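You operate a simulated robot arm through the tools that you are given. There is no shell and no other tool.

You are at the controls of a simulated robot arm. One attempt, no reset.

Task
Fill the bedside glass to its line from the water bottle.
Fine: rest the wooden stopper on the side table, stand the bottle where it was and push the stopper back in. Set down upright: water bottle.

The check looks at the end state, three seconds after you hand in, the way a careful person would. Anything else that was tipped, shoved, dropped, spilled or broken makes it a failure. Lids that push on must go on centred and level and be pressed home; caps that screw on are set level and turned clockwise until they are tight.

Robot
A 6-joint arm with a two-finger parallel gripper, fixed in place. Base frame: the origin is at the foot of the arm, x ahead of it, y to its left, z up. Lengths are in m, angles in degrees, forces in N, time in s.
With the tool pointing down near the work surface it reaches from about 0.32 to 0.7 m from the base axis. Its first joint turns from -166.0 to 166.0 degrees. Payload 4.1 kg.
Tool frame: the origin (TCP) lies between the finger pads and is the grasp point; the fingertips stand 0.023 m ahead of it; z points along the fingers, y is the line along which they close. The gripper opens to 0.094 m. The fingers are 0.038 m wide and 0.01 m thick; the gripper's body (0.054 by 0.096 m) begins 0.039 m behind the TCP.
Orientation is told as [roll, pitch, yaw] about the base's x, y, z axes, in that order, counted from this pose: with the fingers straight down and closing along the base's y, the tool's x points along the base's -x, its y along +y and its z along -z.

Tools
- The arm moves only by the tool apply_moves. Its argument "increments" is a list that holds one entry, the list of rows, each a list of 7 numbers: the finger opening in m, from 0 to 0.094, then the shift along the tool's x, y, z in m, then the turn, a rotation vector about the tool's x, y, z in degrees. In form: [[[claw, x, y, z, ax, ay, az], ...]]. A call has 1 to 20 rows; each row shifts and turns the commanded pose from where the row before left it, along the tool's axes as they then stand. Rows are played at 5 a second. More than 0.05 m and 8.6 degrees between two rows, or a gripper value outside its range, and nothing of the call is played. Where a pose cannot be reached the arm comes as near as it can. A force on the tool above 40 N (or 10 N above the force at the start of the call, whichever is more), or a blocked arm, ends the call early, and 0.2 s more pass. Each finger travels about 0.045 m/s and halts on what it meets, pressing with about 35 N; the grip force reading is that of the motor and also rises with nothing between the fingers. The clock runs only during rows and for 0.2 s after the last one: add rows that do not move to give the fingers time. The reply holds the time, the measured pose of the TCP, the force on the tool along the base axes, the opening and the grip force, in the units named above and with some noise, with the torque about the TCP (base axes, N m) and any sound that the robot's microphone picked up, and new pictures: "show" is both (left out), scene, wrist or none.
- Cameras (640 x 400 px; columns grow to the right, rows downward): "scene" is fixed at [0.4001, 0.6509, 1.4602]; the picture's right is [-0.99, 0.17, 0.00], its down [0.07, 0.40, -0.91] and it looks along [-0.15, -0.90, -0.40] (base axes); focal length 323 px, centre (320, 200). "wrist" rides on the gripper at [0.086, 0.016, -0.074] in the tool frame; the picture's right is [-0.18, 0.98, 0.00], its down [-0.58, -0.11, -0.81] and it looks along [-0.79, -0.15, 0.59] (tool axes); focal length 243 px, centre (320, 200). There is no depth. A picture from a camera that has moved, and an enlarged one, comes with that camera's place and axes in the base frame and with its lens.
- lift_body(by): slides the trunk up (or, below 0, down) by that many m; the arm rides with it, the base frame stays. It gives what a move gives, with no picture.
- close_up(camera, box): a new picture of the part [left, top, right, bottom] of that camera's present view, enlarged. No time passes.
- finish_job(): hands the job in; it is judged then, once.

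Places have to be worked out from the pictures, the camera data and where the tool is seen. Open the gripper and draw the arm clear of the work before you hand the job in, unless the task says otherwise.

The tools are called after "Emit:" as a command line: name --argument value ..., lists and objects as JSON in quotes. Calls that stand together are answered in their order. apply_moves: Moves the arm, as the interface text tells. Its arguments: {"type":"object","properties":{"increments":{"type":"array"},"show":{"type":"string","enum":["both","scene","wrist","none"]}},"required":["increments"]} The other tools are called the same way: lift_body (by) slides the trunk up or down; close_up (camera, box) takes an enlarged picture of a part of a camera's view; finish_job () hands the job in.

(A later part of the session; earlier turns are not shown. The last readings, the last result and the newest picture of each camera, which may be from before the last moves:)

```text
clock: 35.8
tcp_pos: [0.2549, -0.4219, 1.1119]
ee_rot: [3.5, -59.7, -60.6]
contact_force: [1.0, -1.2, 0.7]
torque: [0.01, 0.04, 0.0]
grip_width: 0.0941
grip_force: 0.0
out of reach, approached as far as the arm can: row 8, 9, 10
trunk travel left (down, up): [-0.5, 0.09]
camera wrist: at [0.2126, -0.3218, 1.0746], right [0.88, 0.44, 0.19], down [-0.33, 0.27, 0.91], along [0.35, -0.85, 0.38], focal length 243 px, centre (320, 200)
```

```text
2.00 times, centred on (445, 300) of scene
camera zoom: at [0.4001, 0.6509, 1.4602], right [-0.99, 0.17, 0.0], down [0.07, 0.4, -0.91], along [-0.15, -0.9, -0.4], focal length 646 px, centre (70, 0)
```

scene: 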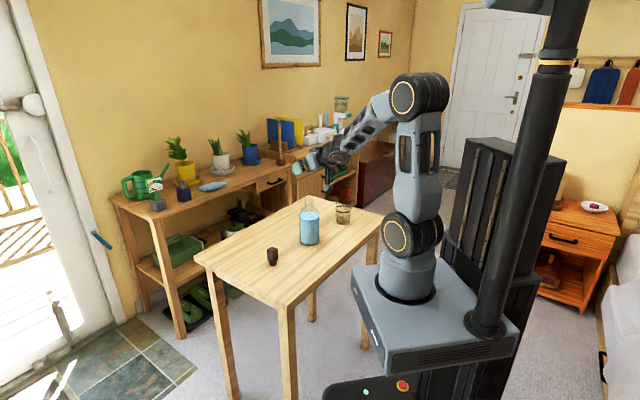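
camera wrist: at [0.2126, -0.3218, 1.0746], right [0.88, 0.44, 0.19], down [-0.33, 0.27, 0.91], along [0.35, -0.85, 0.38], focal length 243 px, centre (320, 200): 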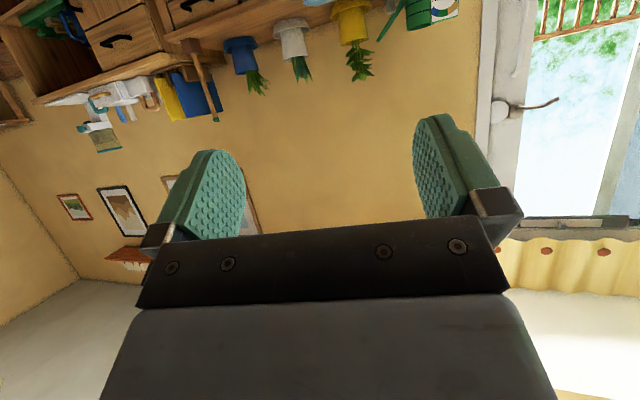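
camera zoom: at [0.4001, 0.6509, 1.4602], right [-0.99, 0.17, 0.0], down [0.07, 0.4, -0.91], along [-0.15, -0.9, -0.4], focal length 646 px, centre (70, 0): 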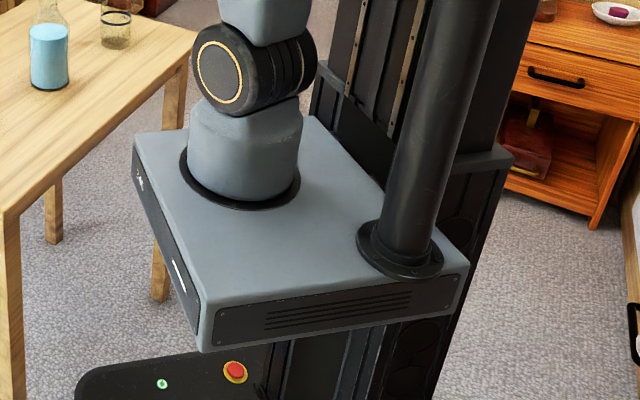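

The forearm and tool are nearly in line here, which is why the pitch stalled. With the trunk lower, the forearm will sit above the tool direction and leave room. I first pitch the tool back down to vertical above the bottle.

Emit:
apply_moves --increments '[[[0.094, 0, 0, 0, 0, 7.5, 0], [0.094, 0, 0, 0, 0, 7.5, 0], [0.094, 0, 0, 0, 0, 7.5, 0], [0.094, 0, 0, 0, 0, 7.5, 0], [0.094, 0, 0, 0, 0, 7.5, 0], [0.094, 0, 0, 0, 0, 7.5, 0], [0.094, 0, 0, 0, 0, 7.5, 0], [0.094, 0, 0, 0, 0, 7.2, 0], [0.094, 0, 0, 0, 0, 0, 0]]]' --show "scene"

```text
clock: 37.8
tcp_pos: [0.2566, -0.4213, 1.1122]
ee_rot: [2.9, -6.9, -56.6]
contact_force: [0.6, -0.2, -0.8]
torque: [0.03, -0.03, -0.02]
grip_width: 0.0939
grip_force: 0.1
out of reach, approached as far as the arm can: row 1, 2
trunk travel left (down, up): [-0.5, 0.09]
```

scene: 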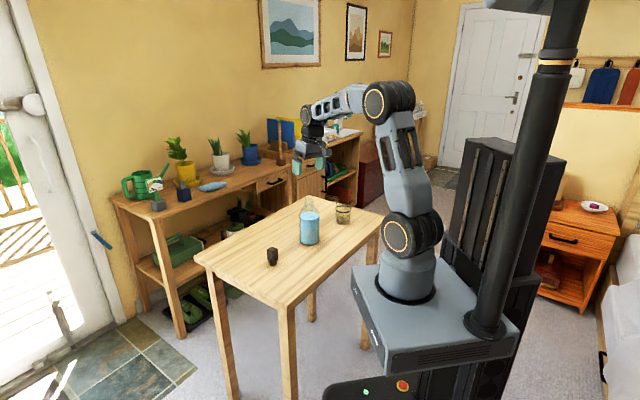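

The tool is nearly vertical again. I straighten it fully and swing away from the table to the free space in front of the robot, about (0.44, 0.05, 1.11), so that the trunk can be lowered safely.

Emit:
apply_moves --increments '[[[0.094, 0, 0, 0, 2.9, 0, 0], [0.094, 0, 0, 0, 0, 6.9, 0], [0.094, 0.0195, 0.02747, 0, 0, 0, 0], [0.094, 0.0195, 0.02747, 0, 0, 0, 0], [0.094, 0.0195, 0.02747, 0, 0, 0, 0], [0.094, 0.0195, 0.02747, 0, 0, 0, 0], [0.094, 0.0195, 0.02747, 0, 0, 0, 0], [0.094, 0.0195, 0.02747, 0, 0, 0, 0], [0.094, 0.0195, 0.02747, 0, 0, 0, 0], [0.094, 0.0195, 0.02747, 0, 0, 0, 0], [0.094, 0.0195, 0.02747, 0, 0, 0, 0], [0.094, 0.0195, 0.02747, 0, 0, 0, 0], [0.094, 0.0195, 0.02747, 0, 0, 0, 0], [0.094, 0.0195, 0.02747, 0, 0, 0, 0], [0.094, 0.0195, 0.02747, 0, 0, 0, 0], [0.094, 0.0195, 0.02747, 0, 0, 0, 0], [0.094, 0.0195, 0.02747, 0, 0, 0, 0], [0.094, 0, 0, 0, 0, 0, 0]]]' --show "both"

```text
clock: 41.6
tcp_pos: [0.4408, 0.0478, 1.1125]
ee_rot: [-0.2, 0.0, -56.5]
contact_force: [0.9, 0.7, 0.0]
torque: [-0.01, -0.01, 0.04]
grip_width: 0.0941
grip_force: 0.0
trunk travel left (down, up): [-0.5, 0.09]
camera wrist: at [0.4071, 0.129, 1.1861], right [0.92, 0.39, 0.0], down [0.23, -0.54, 0.81], along [0.31, -0.74, -0.59], focal length 243 px, centre (320, 200)
```

scene: 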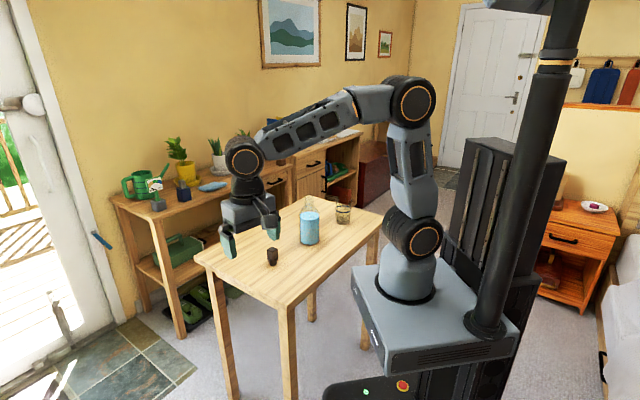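
wrist: 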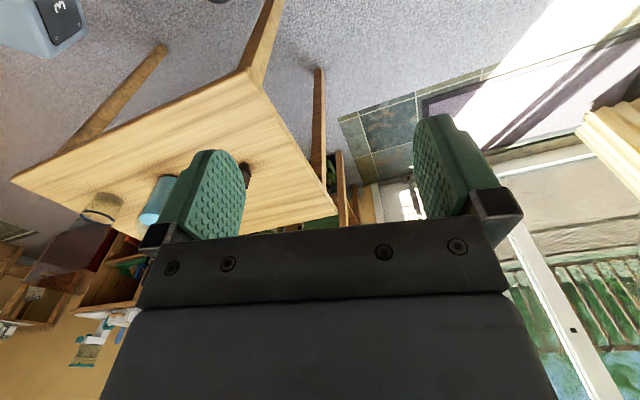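

The arm is clear of the table. I move a little further from the table corner and bring the tool yaw in line with the arm (about +17°).

Emit:
apply_moves --increments '[[[0.094, 0.026, 0.0091, 0, 0, 0, 0], [0.094, 0.026, 0.0091, 0, 0, 0, 0], [0.094, 0.026, 0.0091, 0, 0, 0, 0], [0.094, 0, 0, 0, 0, 0, -7.35], [0.094, 0, 0, 0, 0, 0, -7.35], [0.094, 0, 0, 0, 0, 0, -7.35], [0.094, 0, 0, 0, 0, 0, -7.35], [0.094, 0, 0, 0, 0, 0, -7.35], [0.094, 0, 0, 0, 0, 0, -7.35], [0.094, 0, 0, 0, 0, 0, -7.35], [0.094, 0, 0, 0, 0, 0, -7.35], [0.094, 0, 0, 0, 0, 0, -7.35], [0.094, 0, 0, 0, 0, 0, -7.35], [0.094, 0, 0, 0, 0, 0, 0]]]' --show "scene"

```text
clock: 44.6
tcp_pos: [0.4193, 0.1304, 1.1109]
ee_rot: [0.1, 0.1, 17.1]
contact_force: [0.2, -0.5, 0.1]
torque: [0.01, 0.01, 0.02]
grip_width: 0.0939
grip_force: 0.0
trunk travel left (down, up): [-0.5, 0.09]
```

scene: 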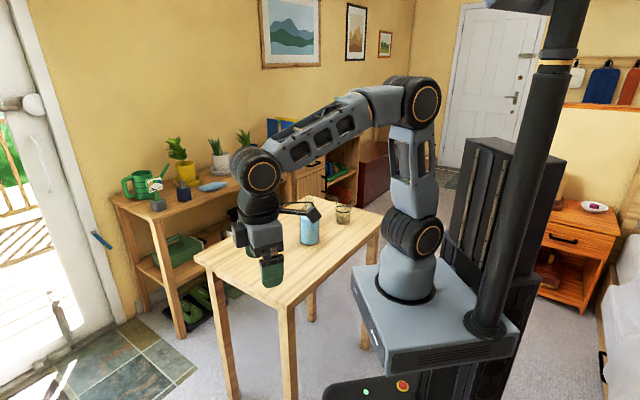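

The gripper is beside the table with about 6 cm to spare and nothing below it. I lower the trunk in two halves, checking forces.

Emit:
lift_body --by -0.25

```text
clock: 47.2
tcp_pos: [0.4198, 0.1309, 0.8612]
ee_rot: [0.0, 0.0, 17.0]
contact_force: [-0.1, -0.6, -1.0]
torque: [-0.01, 0.03, -0.04]
grip_width: 0.094
grip_force: 0.1
trunk travel left (down, up): [-0.25, 0.34]
```

No contact. I lower by another 0.2 m, to 0.45 m below the start.

Emit:
lift_body --by -0.2

Emit:
close_up --camera "scene" --box '[160, 60, 560, 400]'

```text
clock: 49.4
tcp_pos: [0.4201, 0.1302, 0.6617]
ee_rot: [0.0, 0.0, 16.9]
contact_force: [-0.3, 0.6, 0.7]
torque: [0.03, 0.0, 0.0]
grip_width: 0.0941
grip_force: 0.0
trunk travel left (down, up): [-0.05, 0.54]
```

```text
1.18 times, centred on (360, 230) of scene
camera zoom: at [0.4001, 0.6509, 1.4602], right [-0.99, 0.17, 0.0], down [0.07, 0.4, -0.91], along [-0.15, -0.9, -0.4], focal length 380 px, centre (273, 165)
```

zoom: 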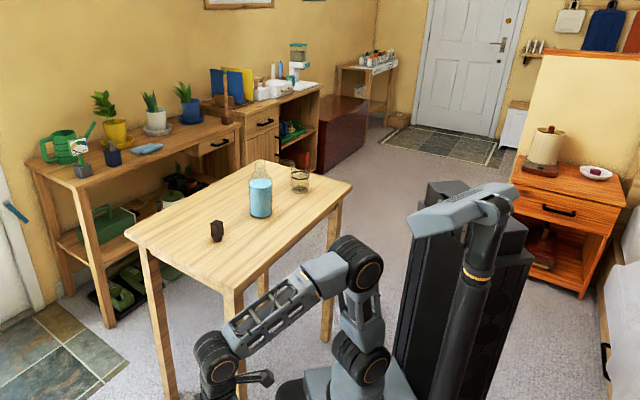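

The trunk is down and the arm is beside the table. I raise the gripper and extend a bit, then pitch the tool up to 20° below horizontal here in free space.

Emit:
apply_moves --increments '[[[0.094, -0.01, 0, -0.033, 0, 0, 0], [0.094, -0.01, 0, -0.033, 0, 0, 0], [0.094, -0.01, 0, -0.033, 0, 0, 0], [0.094, -0.01, 0, -0.033, 0, 0, 0], [0.094, -0.01, 0, -0.033, 0, 0, 0], [0.094, -0.01, 0, -0.033, 0, 0, 0], [0.094, 0, 0, 0, 0, -7, 0], [0.094, 0, 0, 0, 0, -7, 0], [0.094, 0, 0, 0, 0, -7, 0], [0.094, 0, 0, 0, 0, -7, 0], [0.094, 0, 0, 0, 0, -7, 0], [0.094, 0, 0, 0, 0, -7, 0], [0.094, 0, 0, 0, 0, -7, 0], [0.094, 0, 0, 0, 0, -7, 0], [0.094, 0, 0, 0, 0, -7, 0], [0.094, 0, 0, 0, 0, -7, 0], [0.094, 0, 0, 0, 0, 0, 0]]]' --show "scene"

```text
clock: 53.0
tcp_pos: [0.4773, 0.1483, 0.8598]
ee_rot: [0.0, -69.9, 17.0]
contact_force: [0.2, 0.3, 0.8]
torque: [-0.01, -0.02, -0.03]
grip_width: 0.0941
grip_force: 0.1
trunk travel left (down, up): [-0.05, 0.54]
```

scene: 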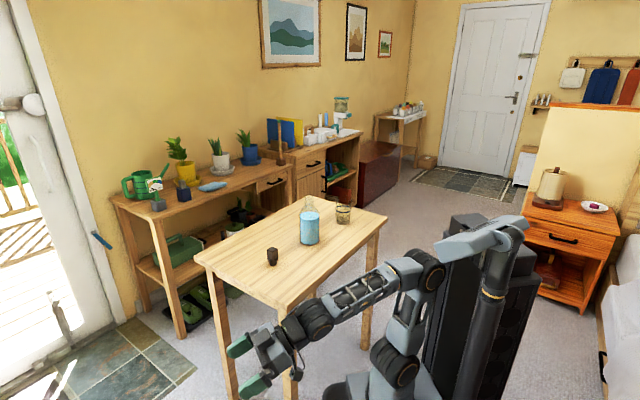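

That pitch is reachable at this trunk height. I now raise the gripper vertically to about z 1.06, still beside the table.

Emit:
apply_moves --increments '[[[0.094, -0.0269, 0, -0.0098, 0, 0, 0], [0.094, -0.0269, 0, -0.0098, 0, 0, 0], [0.094, -0.0269, 0, -0.0098, 0, 0, 0], [0.094, -0.0269, 0, -0.0098, 0, 0, 0], [0.094, -0.0269, 0, -0.0098, 0, 0, 0], [0.094, -0.0269, 0, -0.0098, 0, 0, 0], [0.094, -0.0269, 0, -0.0098, 0, 0, 0], [0.094, 0, 0, 0, 0, 0, 0]]]' --show "none"

```text
clock: 54.8
tcp_pos: [0.4783, 0.1478, 1.0606]
ee_rot: [0.1, -69.7, 17.0]
contact_force: [0.3, 0.2, -0.2]
torque: [-0.01, -0.03, 0.02]
grip_width: 0.0942
grip_force: 0.1
trunk travel left (down, up): [-0.05, 0.54]
```

Reached z 1.061 with the pitch kept. Now I swing the whole pose about the base axis by -75° along an arc at this height, over the stopper, toward the bottle.

Emit:
apply_moves --increments '[[[0.094, 0.00065, -0.04335, -0.00178, 4.698, 0, 1.71], [0.094, 0.00065, -0.04335, -0.00178, 4.698, 0, 1.71], [0.094, 0.00065, -0.04335, -0.00178, 4.698, 0, 1.71], [0.094, 0.00065, -0.04335, -0.00178, 4.698, 0, 1.71], [0.094, 0.00065, -0.04335, -0.00178, 4.698, 0, 1.71], [0.094, 0.00065, -0.04335, -0.00178, 4.698, 0, 1.71], [0.094, 0.00065, -0.04335, -0.00178, 4.698, 0, 1.71], [0.094, 0.00065, -0.04335, -0.00178, 4.698, 0, 1.71], [0.094, 0.00065, -0.04335, -0.00178, 4.698, 0, 1.71], [0.094, 0.00065, -0.04335, -0.00178, 4.698, 0, 1.71], [0.094, 0, 0, 0, 0, 0, 0]]]' --show "scene"

```text
clock: 57.1
tcp_pos: [0.418, -0.2681, 1.0602]
ee_rot: [-0.3, -69.9, -32.8]
contact_force: [0.9, -0.2, 0.3]
torque: [-0.01, -0.02, 0.01]
grip_width: 0.0938
grip_force: 0.1
trunk travel left (down, up): [-0.05, 0.54]
```

scene: 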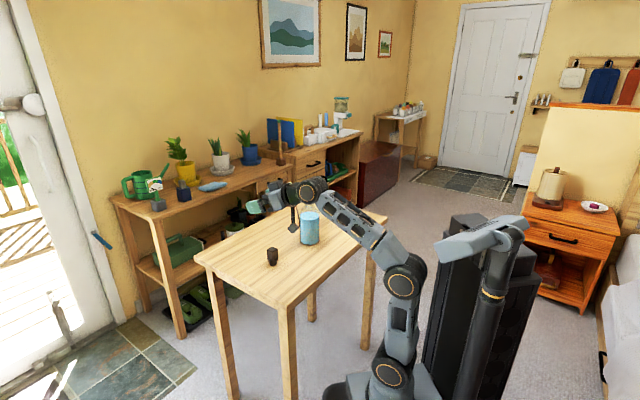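

Halfway round, holding height and pitch. I swing the remaining 27° to stand above the bottle.

Emit:
apply_moves --increments '[[[0.094, 0.00065, -0.04335, -0.00178, 4.698, 0, 1.71], [0.094, 0.00065, -0.04335, -0.00178, 4.698, 0, 1.71], [0.094, 0.00065, -0.04335, -0.00178, 4.698, 0, 1.71], [0.094, 0.00065, -0.04335, -0.00178, 4.698, 0, 1.71], [0.094, 0.00065, -0.04335, -0.00178, 4.698, 0, 1.71], [0.094, 0.0011, -0.0183, -0.00305, 2.067, 0, 0.752], [0.094, 0, 0, 0, 0, 0, 0], [0.094, 0, 0, 0, 0, 0, 0]]]' --show "both"

Emit:
close_up --camera "scene" --box '[270, 160, 350, 250]'

```text
clock: 59.0
tcp_pos: [0.248, -0.426, 1.0596]
ee_rot: [-0.3, -70.0, -59.9]
contact_force: [-0.1, 0.2, 0.7]
torque: [0.0, -0.01, 0.02]
grip_width: 0.0939
grip_force: 0.1
trunk travel left (down, up): [-0.05, 0.54]
camera wrist: at [0.2119, -0.3313, 1.003], right [0.89, 0.43, 0.17], down [-0.37, 0.43, 0.82], along [0.28, -0.79, 0.54], focal length 243 px, centre (320, 200)
```

scene: 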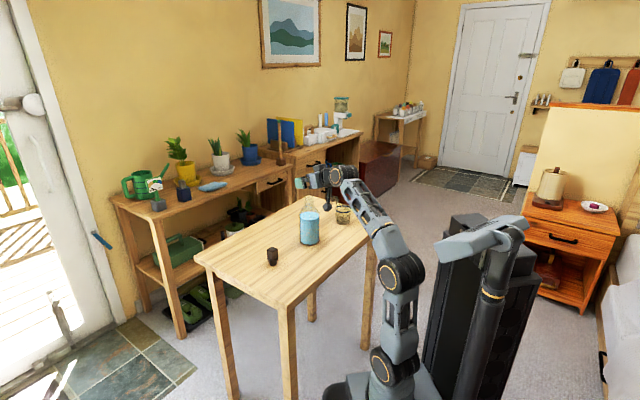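
wrist: 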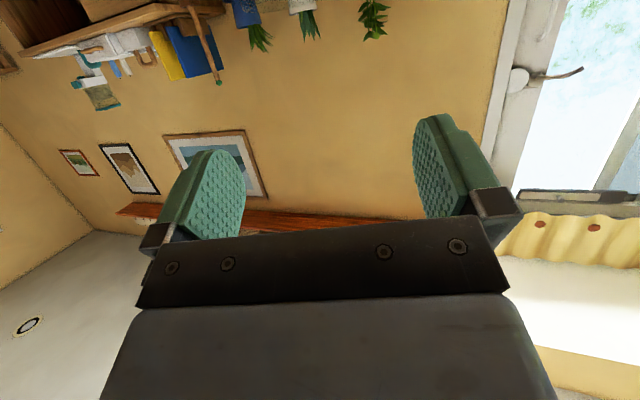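

```text
4.44 times, centred on (310, 205) of scene
camera zoom: at [0.4001, 0.6509, 1.4602], right [-0.99, 0.17, 0.0], down [0.07, 0.4, -0.91], along [-0.15, -0.9, -0.4], focal length 1434 px, centre (364, 178)
```

zoom: 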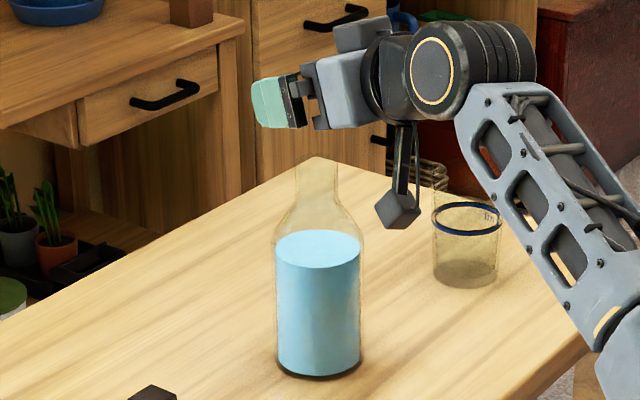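

The tool stands at (0.248, -0.426, 1.060), 20° below horizontal, with the bottle axis about 1.3 cm ahead of the TCP and centred laterally within 1-2 mm. I lower it vertically 0.10 m with open jaws and check.

Emit:
apply_moves --increments '[[[0.094, 0.0188, 0, 0.00684, 0, 0, 0], [0.094, 0.0188, 0, 0.00684, 0, 0, 0], [0.094, 0.0188, 0, 0.00684, 0, 0, 0], [0.094, 0.0188, 0, 0.00684, 0, 0, 0], [0.094, 0.0188, 0, 0.00684, 0, 0, 0], [0.094, 0, 0, 0, 0, 0, 0]]]' --show "both"

Emit:
close_up --camera "scene" --box '[270, 160, 350, 250]'

```text
clock: 60.4
tcp_pos: [0.2474, -0.4261, 0.9602]
ee_rot: [-0.3, -70.0, -59.8]
contact_force: [0.5, 1.1, -0.5]
torque: [0.0, 0.02, 0.0]
grip_width: 0.094
grip_force: 0.2
trunk travel left (down, up): [-0.05, 0.54]
camera wrist: at [0.2111, -0.3317, 0.9029], right [0.89, 0.43, 0.17], down [-0.37, 0.43, 0.82], along [0.28, -0.79, 0.54], focal length 243 px, centre (320, 200)
```

scene: 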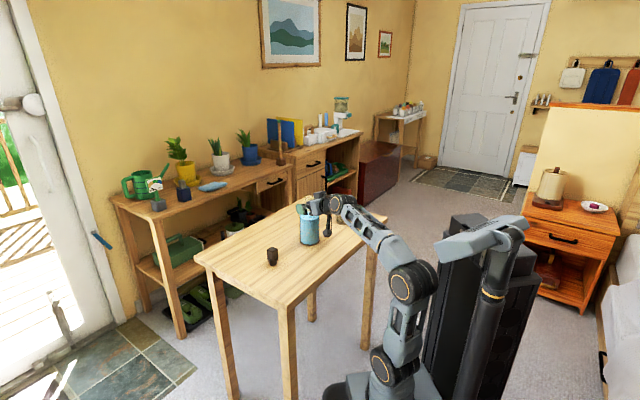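
wrist: 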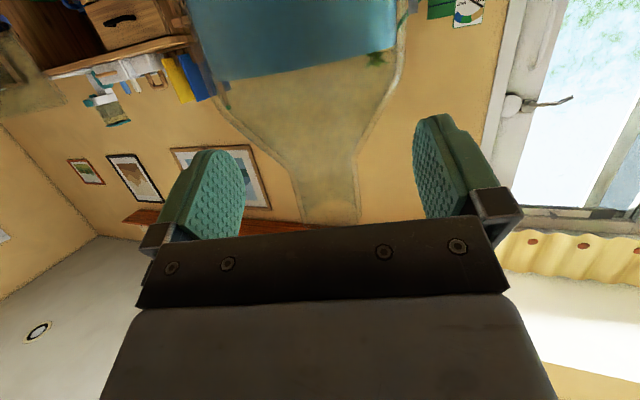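

```text
4.44 times, centred on (310, 205) of scene
camera zoom: at [0.4001, 0.6509, 1.4602], right [-0.99, 0.17, 0.0], down [0.07, 0.4, -0.91], along [-0.15, -0.9, -0.4], focal length 1434 px, centre (364, 178)
```

zoom: 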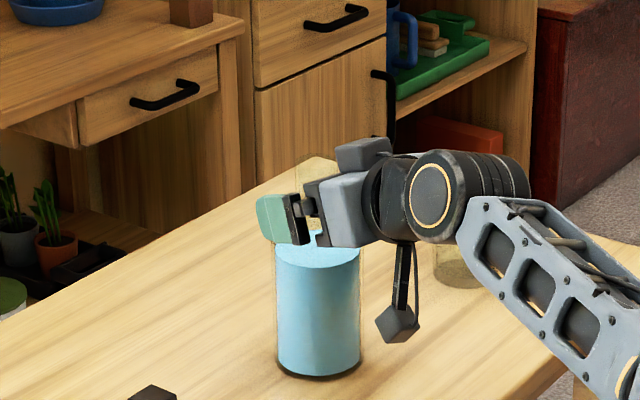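

The neck and shoulder sit centred between the open fingers. I lower the remaining 6 cm to the grasp height (TCP z about 0.898).

Emit:
apply_moves --increments '[[[0.094, 0.0141, 0, 0.00513, 0, 0, 0], [0.094, 0.0141, 0, 0.00513, 0, 0, 0], [0.094, 0.0141, 0, 0.00513, 0, 0, 0], [0.094, 0.0141, 0, 0.00513, 0, 0, 0], [0.094, 0, 0, 0, 0, 0, 0], [0.094, 0, 0, 0, 0, 0, 0]]]' --show "both"

Emit:
close_up --camera "scene" --box '[270, 170, 350, 260]'

Emit:
close_up --camera "wrist" --box '[120, 0, 520, 260]'

```text
clock: 61.8
tcp_pos: [0.2479, -0.4275, 0.8995]
ee_rot: [-0.4, -70.0, -59.9]
contact_force: [-0.1, 0.3, 0.3]
torque: [0.01, -0.01, -0.01]
grip_width: 0.0941
grip_force: 0.2
trunk travel left (down, up): [-0.05, 0.54]
camera wrist: at [0.2118, -0.3324, 0.843], right [0.89, 0.43, 0.17], down [-0.37, 0.43, 0.82], along [0.28, -0.79, 0.54], focal length 243 px, centre (320, 200)
```

scene: 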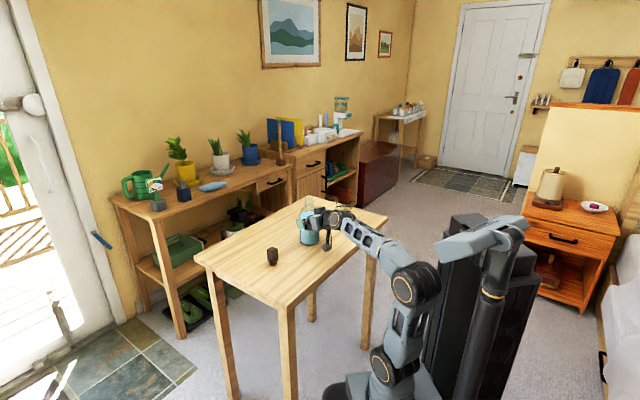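
wrist: 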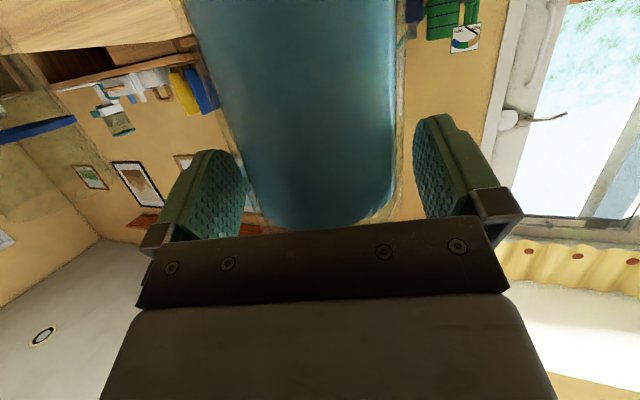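

```text
4.44 times, centred on (310, 215) of scene
camera zoom: at [0.4001, 0.6509, 1.4602], right [-0.99, 0.17, 0.0], down [0.07, 0.4, -0.91], along [-0.15, -0.9, -0.4], focal length 1434 px, centre (364, 133)
```

zoom: 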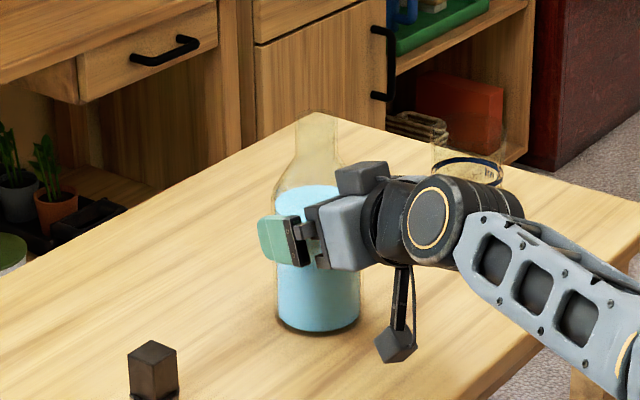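

```text
1.54 times, centred on (320, 130) of wrist
camera zoom: at [0.2118, -0.3324, 0.843], right [0.89, 0.43, 0.17], down [-0.37, 0.43, 0.82], along [0.28, -0.79, 0.54], focal length 373 px, centre (320, 308)
```

zoom: 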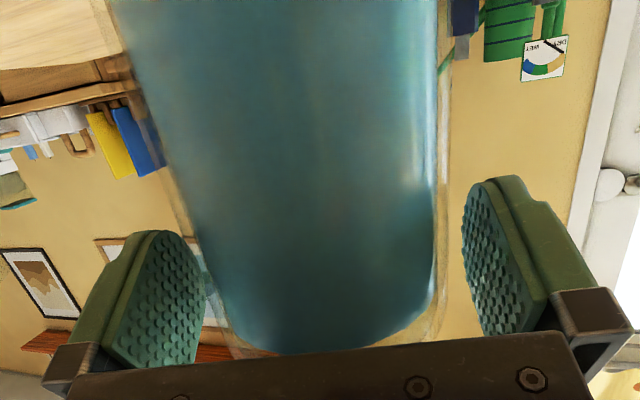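

The bottle body is between the pads with similar gaps on both sides, and the palm is clear of the glass. I close the jaws on it.

Emit:
apply_moves --increments '[[[0.088, 0, 0, 0, 0, 0, 0], [0.082, 0, 0, 0, 0, 0, 0], [0.076, 0, 0, 0, 0, 0, 0], [0.07, 0, 0, 0, 0, 0, 0], [0.05, 0, 0, 0, 0, 0, 0], [0.05, 0, 0, 0, 0, 0, 0], [0.05, 0, 0, 0, 0, 0, 0]]]' --show "none"

Emit:
close_up --camera "scene" --box '[270, 170, 350, 260]'

Emit:
close_up --camera "wrist" --box '[120, 0, 520, 260]'

```text
clock: 63.4
tcp_pos: [0.2471, -0.4261, 0.9005]
ee_rot: [-0.4, -70.0, -59.9]
contact_force: [2.7, 1.2, 0.5]
torque: [0.24, -0.34, -0.01]
grip_width: 0.0766
grip_force: 35.5
trunk travel left (down, up): [-0.05, 0.54]
```

```text
4.44 times, centred on (310, 215) of scene
camera zoom: at [0.4001, 0.6509, 1.4602], right [-0.99, 0.17, 0.0], down [0.07, 0.4, -0.91], along [-0.15, -0.9, -0.4], focal length 1434 px, centre (364, 133)
```

zoom: 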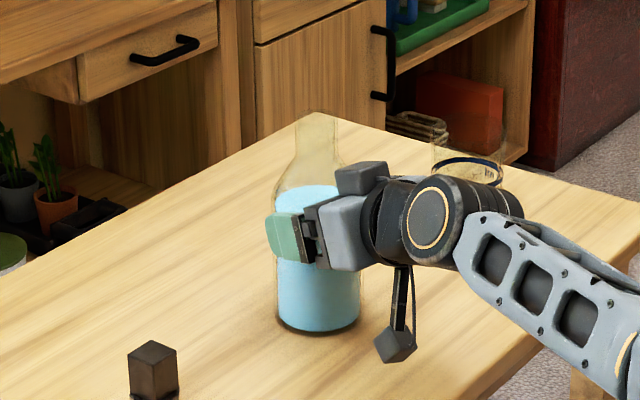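

```text
1.54 times, centred on (320, 130) of wrist
camera zoom: at [0.2121, -0.3322, 0.843], right [0.88, 0.43, 0.17], down [-0.37, 0.43, 0.82], along [0.28, -0.79, 0.54], focal length 373 px, centre (320, 308)
```

zoom: 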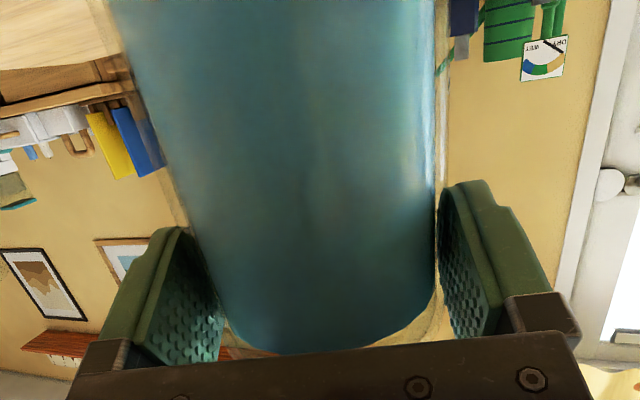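

The jaws hold the bottle at 0.0766 m with 35 N. I lift it 2 cm as a test and check that it comes along without slipping.

Emit:
apply_moves --increments '[[[0.05, -0.0047, 0, -0.00171, 0, 0, 0], [0.05, -0.0047, 0, -0.00171, 0, 0, 0], [0.05, -0.0094, 0, -0.00342, 0, 0, 0], [0.05, 0, 0, 0, 0, 0, 0]]]' --show "none"

Emit:
close_up --camera "scene" --box '[270, 170, 350, 260]'

```text
clock: 64.3
tcp_pos: [0.2486, -0.4283, 0.919]
ee_rot: [-0.4, -69.8, -59.9]
contact_force: [0.9, -0.1, -8.2]
torque: [0.1, 0.03, 0.03]
grip_width: 0.0765
grip_force: 34.7
trunk travel left (down, up): [-0.05, 0.54]
```

```text
4.44 times, centred on (310, 215) of scene
camera zoom: at [0.4001, 0.6509, 1.4602], right [-0.99, 0.17, 0.0], down [0.07, 0.4, -0.91], along [-0.15, -0.9, -0.4], focal length 1434 px, centre (364, 133)
```

zoom: 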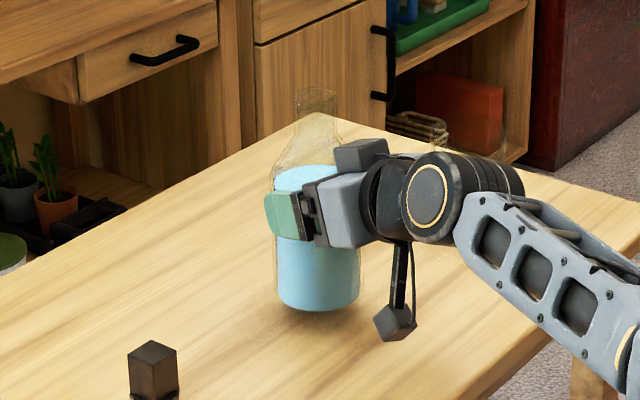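

The bottle (about 8.2 N) comes up with the grip holding. I raise it further with the trunk by 0.15 m so that its base clears the glass.

Emit:
lift_body --by 0.15

Emit:
close_up --camera "scene" --box '[250, 120, 420, 260]'

```text
clock: 66.1
tcp_pos: [0.2474, -0.4263, 1.07]
ee_rot: [-0.5, -69.8, -59.9]
contact_force: [0.0, -0.1, -8.4]
torque: [0.11, 0.06, 0.01]
grip_width: 0.0767
grip_force: 34.9
trunk travel left (down, up): [-0.2, 0.39]
```

```text
2.86 times, centred on (335, 190) of scene
camera zoom: at [0.4001, 0.6509, 1.4602], right [-0.99, 0.17, 0.0], down [0.07, 0.4, -0.91], along [-0.15, -0.9, -0.4], focal length 922 px, centre (277, 229)
```

zoom: 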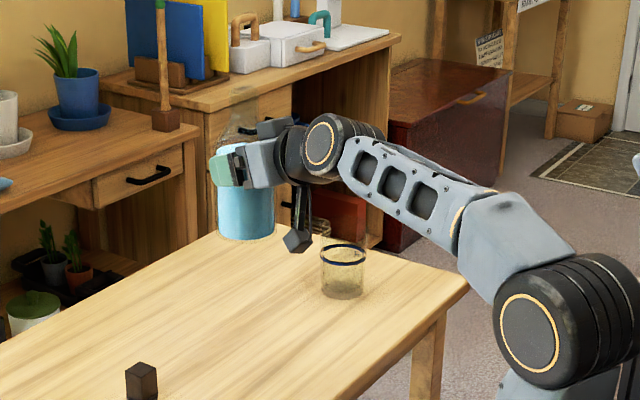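

The bottle is upright and clear. I carry it over to the far-left side of the glass, TCP about (0.00, -0.62, 1.06), and turn the tool azimuth to -75°, so that pouring happens toward the camera side with the glass in view.

Emit:
apply_moves --increments '[[[0.05, -0.000475, -0.02593, 0.00373, 0, 0, 0], [0.05, -0.000475, -0.02593, 0.00373, 0, 0, 0], [0.05, -0.000475, -0.02593, 0.00373, 0, 0, 0], [0.05, -0.000475, -0.02593, 0.00373, 0, 0, 0], [0.05, -0.000475, -0.02593, 0.00373, 0, 0, 0], [0.05, -0.000475, -0.02593, 0.00373, 0, 0, 0], [0.05, -0.000475, -0.02593, 0.00373, 0, 0, 0], [0.05, -0.000475, -0.02593, 0.00373, 0, 0, 0], [0.05, -0.000475, -0.02593, 0.00373, 0, 0, 0], [0.05, -0.000475, -0.02593, 0.00373, 0, 0, 0], [0.05, -0.000475, -0.02593, 0.00373, 0, 0, 0], [0.05, -0.000475, -0.02593, 0.00373, 0, 0, 0], [0.05, 0, 0, 0, 4.698, 0, 1.71], [0.05, 0, 0, 0, 4.698, 0, 1.71], [0.05, 0, 0, 0, 4.698, 0, 1.71], [0.05, 0, 0, 0, 0, 0, 0]]]' --show "both"

Emit:
close_up --camera "scene" --box '[270, 130, 430, 260]'

```text
clock: 69.5
tcp_pos: [0.0009, -0.6195, 1.0606]
ee_rot: [-0.3, -69.9, -74.9]
contact_force: [0.2, -0.4, -8.4]
torque: [0.11, 0.02, -0.02]
grip_width: 0.0765
grip_force: 34.7
trunk travel left (down, up): [-0.2, 0.39]
camera wrist: at [-0.0097, -0.5192, 1.0038], right [0.97, 0.19, 0.17], down [-0.25, 0.51, 0.82], along [0.07, -0.84, 0.54], focal length 243 px, centre (320, 200)
```

scene: 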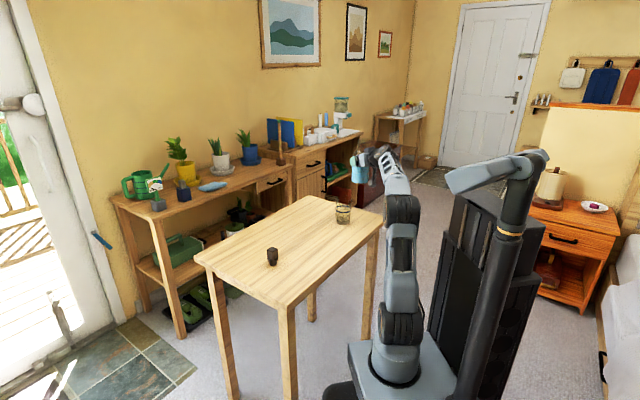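
wrist: 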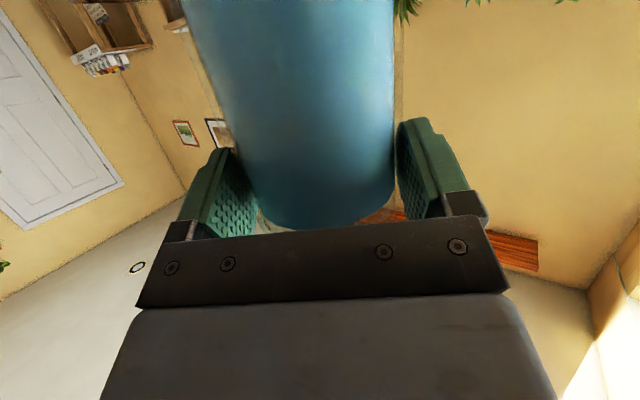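

```text
3.08 times, centred on (350, 195) of scene
camera zoom: at [0.4001, 0.6509, 1.4602], right [-0.99, 0.17, 0.0], down [0.07, 0.4, -0.91], along [-0.15, -0.9, -0.4], focal length 993 px, centre (228, 215)
```

zoom: 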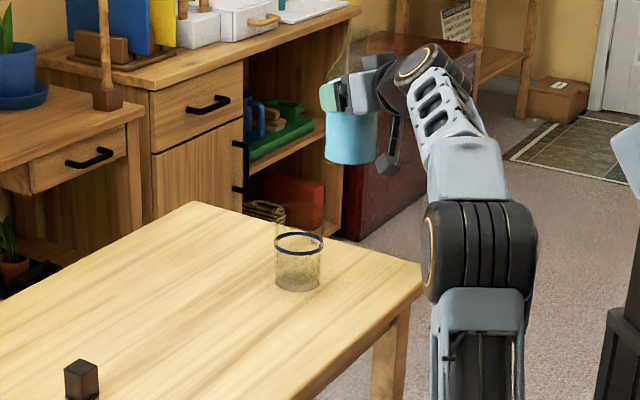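

The glass is in clear view and the bottle hangs behind-right of it, upright. I tilt the bottle toward the glass by turning about the tool axis to 56° (still too little to pour) and check.

Emit:
apply_moves --increments '[[[0.05, 0, 0, 0, 0, 0, -7], [0.05, 0, 0, 0, 0, 0, -7], [0.05, 0, 0, 0, 0, 0, -7], [0.05, 0, 0, 0, 0, 0, -7], [0.05, 0, 0, 0, 0, 0, -7], [0.05, 0, 0, 0, 0, 0, -7], [0.05, 0, 0, 0, 0, 0, -7], [0.05, 0, 0, 0, 0, 0, -7], [0.05, 0, 0, 0, 0, 0, 0]]]' --show "scene"

Emit:
close_up --camera "scene" --box '[310, 140, 400, 230]'

```text
clock: 71.5
tcp_pos: [0.0, -0.6195, 1.06]
ee_rot: [-66.3, -31.5, 1.8]
contact_force: [-0.4, -0.2, -7.9]
torque: [0.14, -0.09, 0.03]
grip_width: 0.0763
grip_force: 35.0
trunk travel left (down, up): [-0.2, 0.39]
```

scene: 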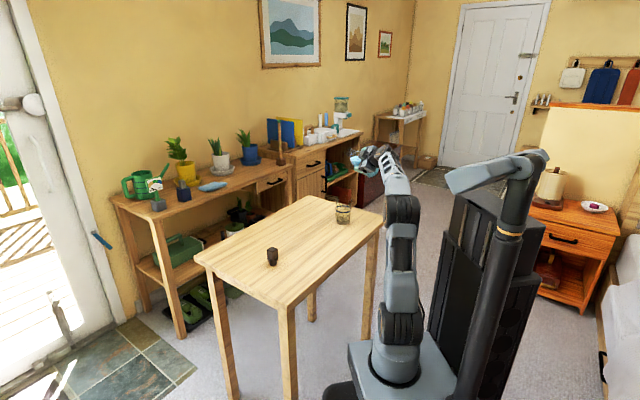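

```text
4.44 times, centred on (355, 185) of scene
camera zoom: at [0.4001, 0.6509, 1.4602], right [-0.99, 0.17, 0.0], down [0.07, 0.4, -0.91], along [-0.15, -0.9, -0.4], focal length 1434 px, centre (164, 267)
```

zoom: 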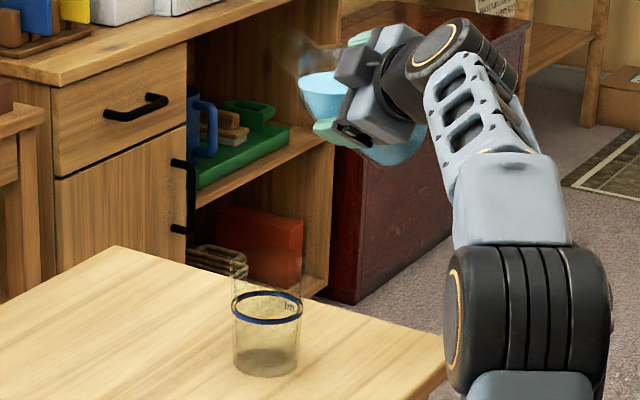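

The bottle is tilted about 52° with the water level in the body. I enlarge the bottle to see the mouth and the water surface.

Emit:
close_up --camera "scene" --box '[340, 136, 380, 166]'

```text
13.33 times, centred on (360, 151) of scene
camera zoom: at [0.4001, 0.6509, 1.4602], right [-0.99, 0.17, 0.0], down [0.07, 0.4, -0.91], along [-0.15, -0.9, -0.4], focal length 4304 px, centre (-213, 853)
```

zoom: 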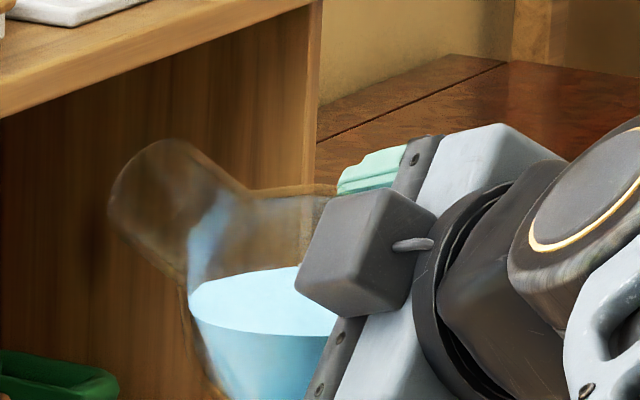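

The mouth appears at the predicted place (about (0.07, -0.60, 1.11)) and nothing is flowing. I lower the bottle so that the mouth comes over the glass at about z 0.97-0.98 and tilt to 66°, still short of pouring.

Emit:
apply_moves --increments '[[[0.05, 0.01298, 0.02164, 0.00678, 0, 0, 0], [0.05, 0.01298, 0.02164, 0.00678, 0, 0, 0], [0.05, 0.01298, 0.02164, 0.00678, 0, 0, 0], [0.05, 0.01298, 0.02164, 0.00678, 0, 0, 0], [0.05, 0.01298, 0.02164, 0.00678, 0, 0, 0], [0.05, 0, 0, 0, 0, 0, -5], [0.05, 0, 0, 0, 0, 0, -5], [0.05, 0, 0, 0, 0, 0, 0]]]' --show "none"

Emit:
close_up --camera "scene" --box '[320, 160, 392, 230]'

```text
clock: 73.3
tcp_pos: [0.0019, -0.6076, 0.9315]
ee_rot: [-68.3, -22.3, 6.1]
contact_force: [0.3, 0.4, -7.9]
torque: [0.2, -0.12, 0.01]
grip_width: 0.0763
grip_force: 35.2
trunk travel left (down, up): [-0.2, 0.39]
```

```text
5.71 times, centred on (356, 195) of scene
camera zoom: at [0.4001, 0.6509, 1.4602], right [-0.99, 0.17, 0.0], down [0.07, 0.4, -0.91], along [-0.15, -0.9, -0.4], focal length 1844 px, centre (114, 229)
```

zoom: 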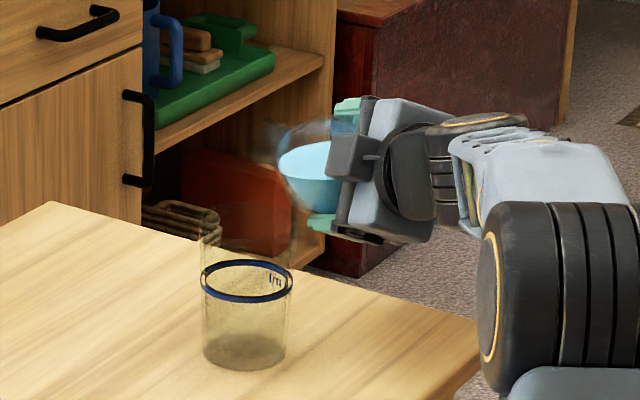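

The mouth should be about 6 cm above the rim now. I enlarge to verify mouth and rim positions before pouring.

Emit:
close_up --camera "scene" --box '[338, 174, 368, 204]'

Emit:
close_up --camera "scene" --box '[328, 190, 368, 230]'

```text
13.33 times, centred on (353, 189) of scene
camera zoom: at [0.4001, 0.6509, 1.4602], right [-0.99, 0.17, 0.0], down [0.07, 0.4, -0.91], along [-0.15, -0.9, -0.4], focal length 4304 px, centre (-120, 347)
```

zoom: 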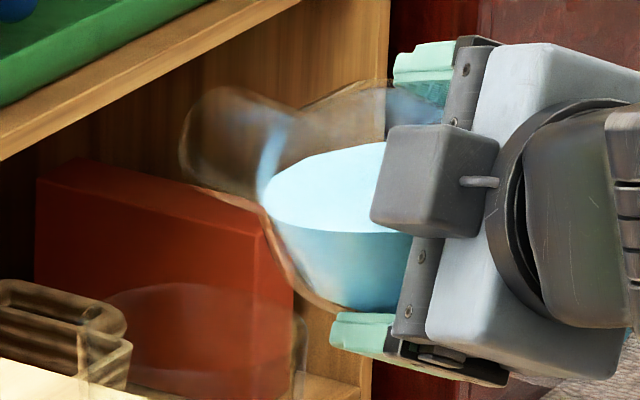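

```text
10.00 times, centred on (348, 210) of scene
camera zoom: at [0.4001, 0.6509, 1.4602], right [-0.99, 0.17, 0.0], down [0.07, 0.4, -0.91], along [-0.15, -0.9, -0.4], focal length 3228 px, centre (40, 100)
```

zoom: 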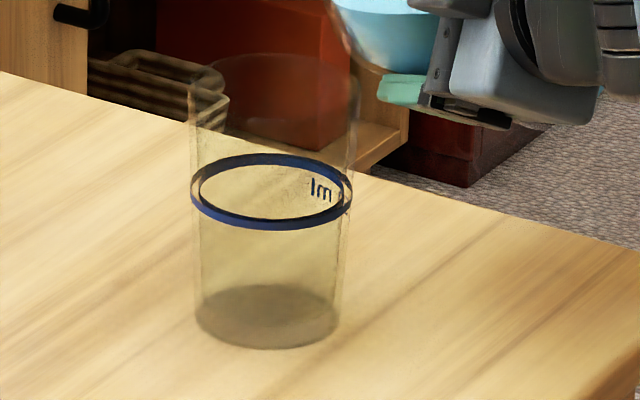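

Mouth and rim positions agree with my numbers: the mouth is about 6 cm above the rim, slightly short of the glass centre. I tilt to 74° while keeping the mouth in place and look for the first flow.

Emit:
apply_moves --increments '[[[0.05, 0.0004, -0.0008, 0.0008, 0, 0, -2], [0.05, 0.0004, -0.0008, 0.0008, 0, 0, -2], [0.05, 0.0004, -0.0008, 0.0008, 0, 0, -2], [0.05, 0.0004, -0.0008, 0.0008, 0, 0, -2], [0.05, 0, 0, 0, 0, 0, 0]]]' --show "none"

Emit:
close_up --camera "scene" --box '[330, 174, 380, 230]'

```text
clock: 74.5
tcp_pos: [0.0007, -0.6115, 0.9312]
ee_rot: [-69.2, -14.9, 9.1]
contact_force: [0.5, 0.5, -8.5]
torque: [0.2, -0.12, -0.04]
grip_width: 0.0762
grip_force: 34.7
trunk travel left (down, up): [-0.2, 0.39]
```

```text
7.14 times, centred on (355, 202) of scene
camera zoom: at [0.4001, 0.6509, 1.4602], right [-0.99, 0.17, 0.0], down [0.07, 0.4, -0.91], along [-0.15, -0.9, -0.4], focal length 2305 px, centre (70, 186)
```

zoom: 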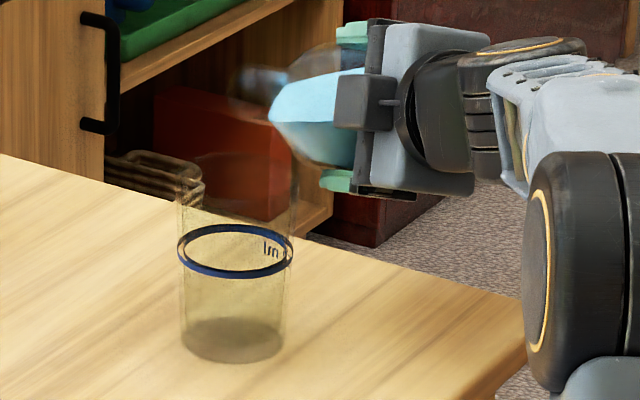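

Still no flow; the water has reached the shoulder. I tilt on in 1° rows to 78°, keeping the mouth in place.

Emit:
apply_moves --increments '[[[0.05, -0.0001, -0.0015, 0, 0, 0, -1], [0.05, -0.0001, -0.0015, 0, 0, 0, -1], [0.05, -0.0001, -0.0015, 0, 0, 0, -1], [0.05, -0.0001, -0.0015, 0, 0, 0, -1], [0.05, 0, 0, 0, 0, 0, 0]]]' --show "none"

Emit:
close_up --camera "scene" --box '[330, 174, 380, 230]'

```text
clock: 75.7
tcp_pos: [0.0007, -0.6137, 0.9377]
ee_rot: [-69.4, -11.1, 10.6]
contact_force: [1.1, 1.2, -7.1]
torque: [0.16, -0.13, -0.01]
grip_width: 0.076
grip_force: 34.6
trunk travel left (down, up): [-0.2, 0.39]
```

```text
7.14 times, centred on (355, 202) of scene
camera zoom: at [0.4001, 0.6509, 1.4602], right [-0.99, 0.17, 0.0], down [0.07, 0.4, -0.91], along [-0.15, -0.9, -0.4], focal length 2305 px, centre (70, 186)
```

zoom: 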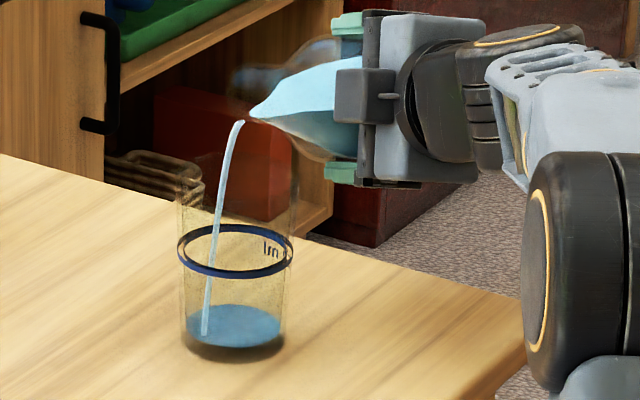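

It pours: a thin stream lands inside the glass, a bit left of its centre. I shift the bottle back about 7 mm so that the stream falls nearer the middle, and let it run briefly.

Emit:
apply_moves --increments '[[[0.05, 0.0031, -0.0011, 0.0011, 0, 0, 0], [0.05, 0.0031, -0.0011, 0.0011, 0, 0, 0]]]' --show "none"

Emit:
close_up --camera "scene" --box '[330, 174, 380, 230]'

```text
clock: 76.3
tcp_pos: [-0.0048, -0.6179, 0.9388]
ee_rot: [-69.6, -11.1, 10.6]
contact_force: [0.4, 0.4, -7.8]
torque: [0.25, -0.13, 0.0]
grip_width: 0.076
grip_force: 34.8
trunk travel left (down, up): [-0.2, 0.39]
```

```text
7.14 times, centred on (355, 202) of scene
camera zoom: at [0.4001, 0.6509, 1.4602], right [-0.99, 0.17, 0.0], down [0.07, 0.4, -0.91], along [-0.15, -0.9, -0.4], focal length 2305 px, centre (70, 186)
```

zoom: 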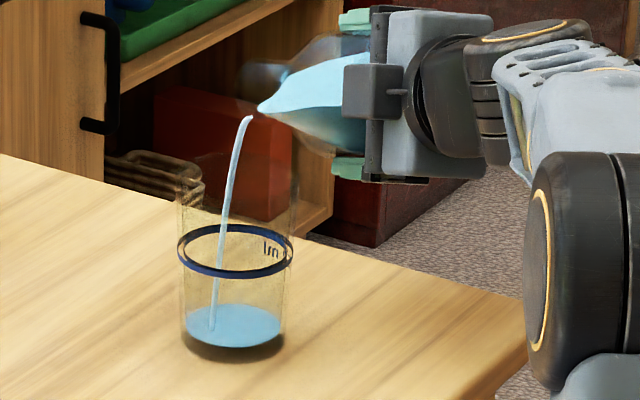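

The stream now falls well inside. I let it run for about a second and measure the rise.

Emit:
apply_moves --increments '[[[0.05, 0, 0, 0, 0, 0, 0], [0.05, 0, 0, 0, 0, 0, 0], [0.05, 0, 0, 0, 0, 0, 0], [0.05, 0, 0, 0, 0, 0, 0]]]' --show "none"

Emit:
close_up --camera "scene" --box '[330, 174, 380, 230]'

```text
clock: 77.3
tcp_pos: [-0.005, -0.6179, 0.9388]
ee_rot: [-69.4, -11.1, 10.6]
contact_force: [0.6, 0.3, -8.3]
torque: [0.22, -0.1, -0.01]
grip_width: 0.0764
grip_force: 34.7
trunk travel left (down, up): [-0.2, 0.39]
```

```text
7.14 times, centred on (355, 202) of scene
camera zoom: at [0.4001, 0.6509, 1.4602], right [-0.99, 0.17, 0.0], down [0.07, 0.4, -0.91], along [-0.15, -0.9, -0.4], focal length 2305 px, centre (70, 186)
```

zoom: 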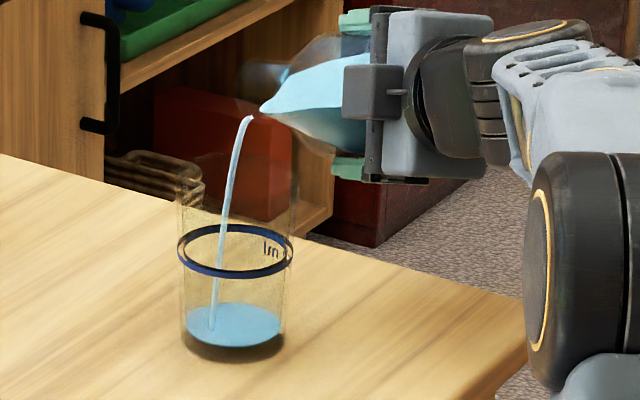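

The flow has nearly settled at this tilt. I tilt 2° further, holding the mouth in place, and let it run.

Emit:
apply_moves --increments '[[[0.05, -0.0001, -0.0016, 0, 0, 0, -1], [0.05, -0.0001, -0.0016, 0, 0, 0, -1], [0.05, 0, 0, 0, 0, 0, 0], [0.05, 0, 0, 0, 0, 0, 0], [0.05, 0, 0, 0, 0, 0, 0]]]' --show "none"

Emit:
close_up --camera "scene" --box '[330, 174, 380, 230]'

```text
clock: 78.5
tcp_pos: [-0.0043, -0.6193, 0.9411]
ee_rot: [-69.6, -9.3, 11.3]
contact_force: [-1.7, 0.3, -7.3]
torque: [0.19, -0.15, 0.0]
grip_width: 0.0762
grip_force: 35.2
trunk travel left (down, up): [-0.2, 0.39]
```

```text
7.14 times, centred on (355, 202) of scene
camera zoom: at [0.4001, 0.6509, 1.4602], right [-0.99, 0.17, 0.0], down [0.07, 0.4, -0.91], along [-0.15, -0.9, -0.4], focal length 2305 px, centre (70, 186)
```

zoom: 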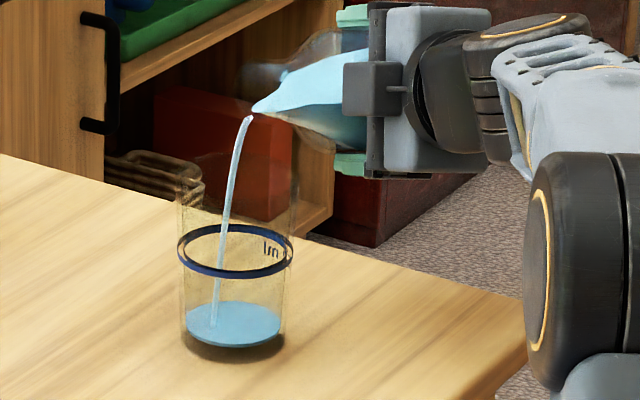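

The level is rising slowly, with a controlled stream. I tilt another 3° and let it run.

Emit:
apply_moves --increments '[[[0.05, -0.0001, -0.0016, 0, 0, 0, -1], [0.05, -0.0001, -0.0016, 0, 0, 0, -1], [0.05, -0.0001, -0.0016, 0, 0, 0, -1], [0.05, 0, 0, 0, 0, 0, 0], [0.05, 0, 0, 0, 0, 0, 0], [0.05, 0, 0, 0, 0, 0, 0], [0.05, 0, 0, 0, 0, 0, 0], [0.05, 0, 0, 0, 0, 0, 0]]]' --show "none"

Emit:
close_up --camera "scene" --box '[330, 174, 380, 230]'

```text
clock: 80.3
tcp_pos: [-0.0055, -0.6216, 0.9452]
ee_rot: [-69.7, -6.5, 12.4]
contact_force: [-0.9, -0.1, -7.6]
torque: [0.2, -0.07, -0.01]
grip_width: 0.0761
grip_force: 35.3
trunk travel left (down, up): [-0.2, 0.39]
```

```text
7.14 times, centred on (355, 202) of scene
camera zoom: at [0.4001, 0.6509, 1.4602], right [-0.99, 0.17, 0.0], down [0.07, 0.4, -0.91], along [-0.15, -0.9, -0.4], focal length 2305 px, centre (70, 186)
```

zoom: 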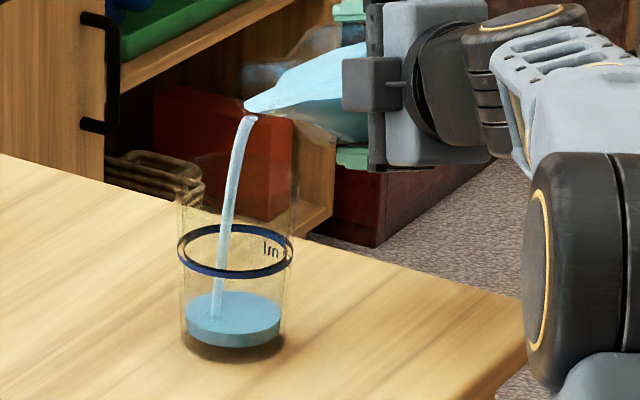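

A steady stream now fills the glass (surface around row 313, band at row 251). I wait another second.

Emit:
apply_moves --increments '[[[0.05, 0, 0, 0, 0, 0, 0], [0.05, 0, 0, 0, 0, 0, 0], [0.05, 0, 0, 0, 0, 0, 0], [0.05, 0, 0, 0, 0, 0, 0], [0.05, 0, 0, 0, 0, 0, 0]]]' --show "none"

Emit:
close_up --camera "scene" --box '[330, 174, 380, 230]'

```text
clock: 81.5
tcp_pos: [-0.0045, -0.6217, 0.9448]
ee_rot: [-69.8, -6.5, 12.3]
contact_force: [0.2, 0.2, -7.4]
torque: [0.2, -0.11, -0.03]
grip_width: 0.076
grip_force: 34.8
trunk travel left (down, up): [-0.2, 0.39]
```

```text
7.14 times, centred on (355, 202) of scene
camera zoom: at [0.4001, 0.6509, 1.4602], right [-0.99, 0.17, 0.0], down [0.07, 0.4, -0.91], along [-0.15, -0.9, -0.4], focal length 2305 px, centre (70, 186)
```

zoom: 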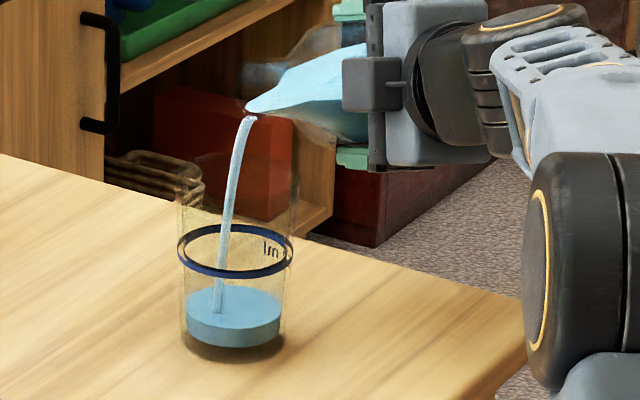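

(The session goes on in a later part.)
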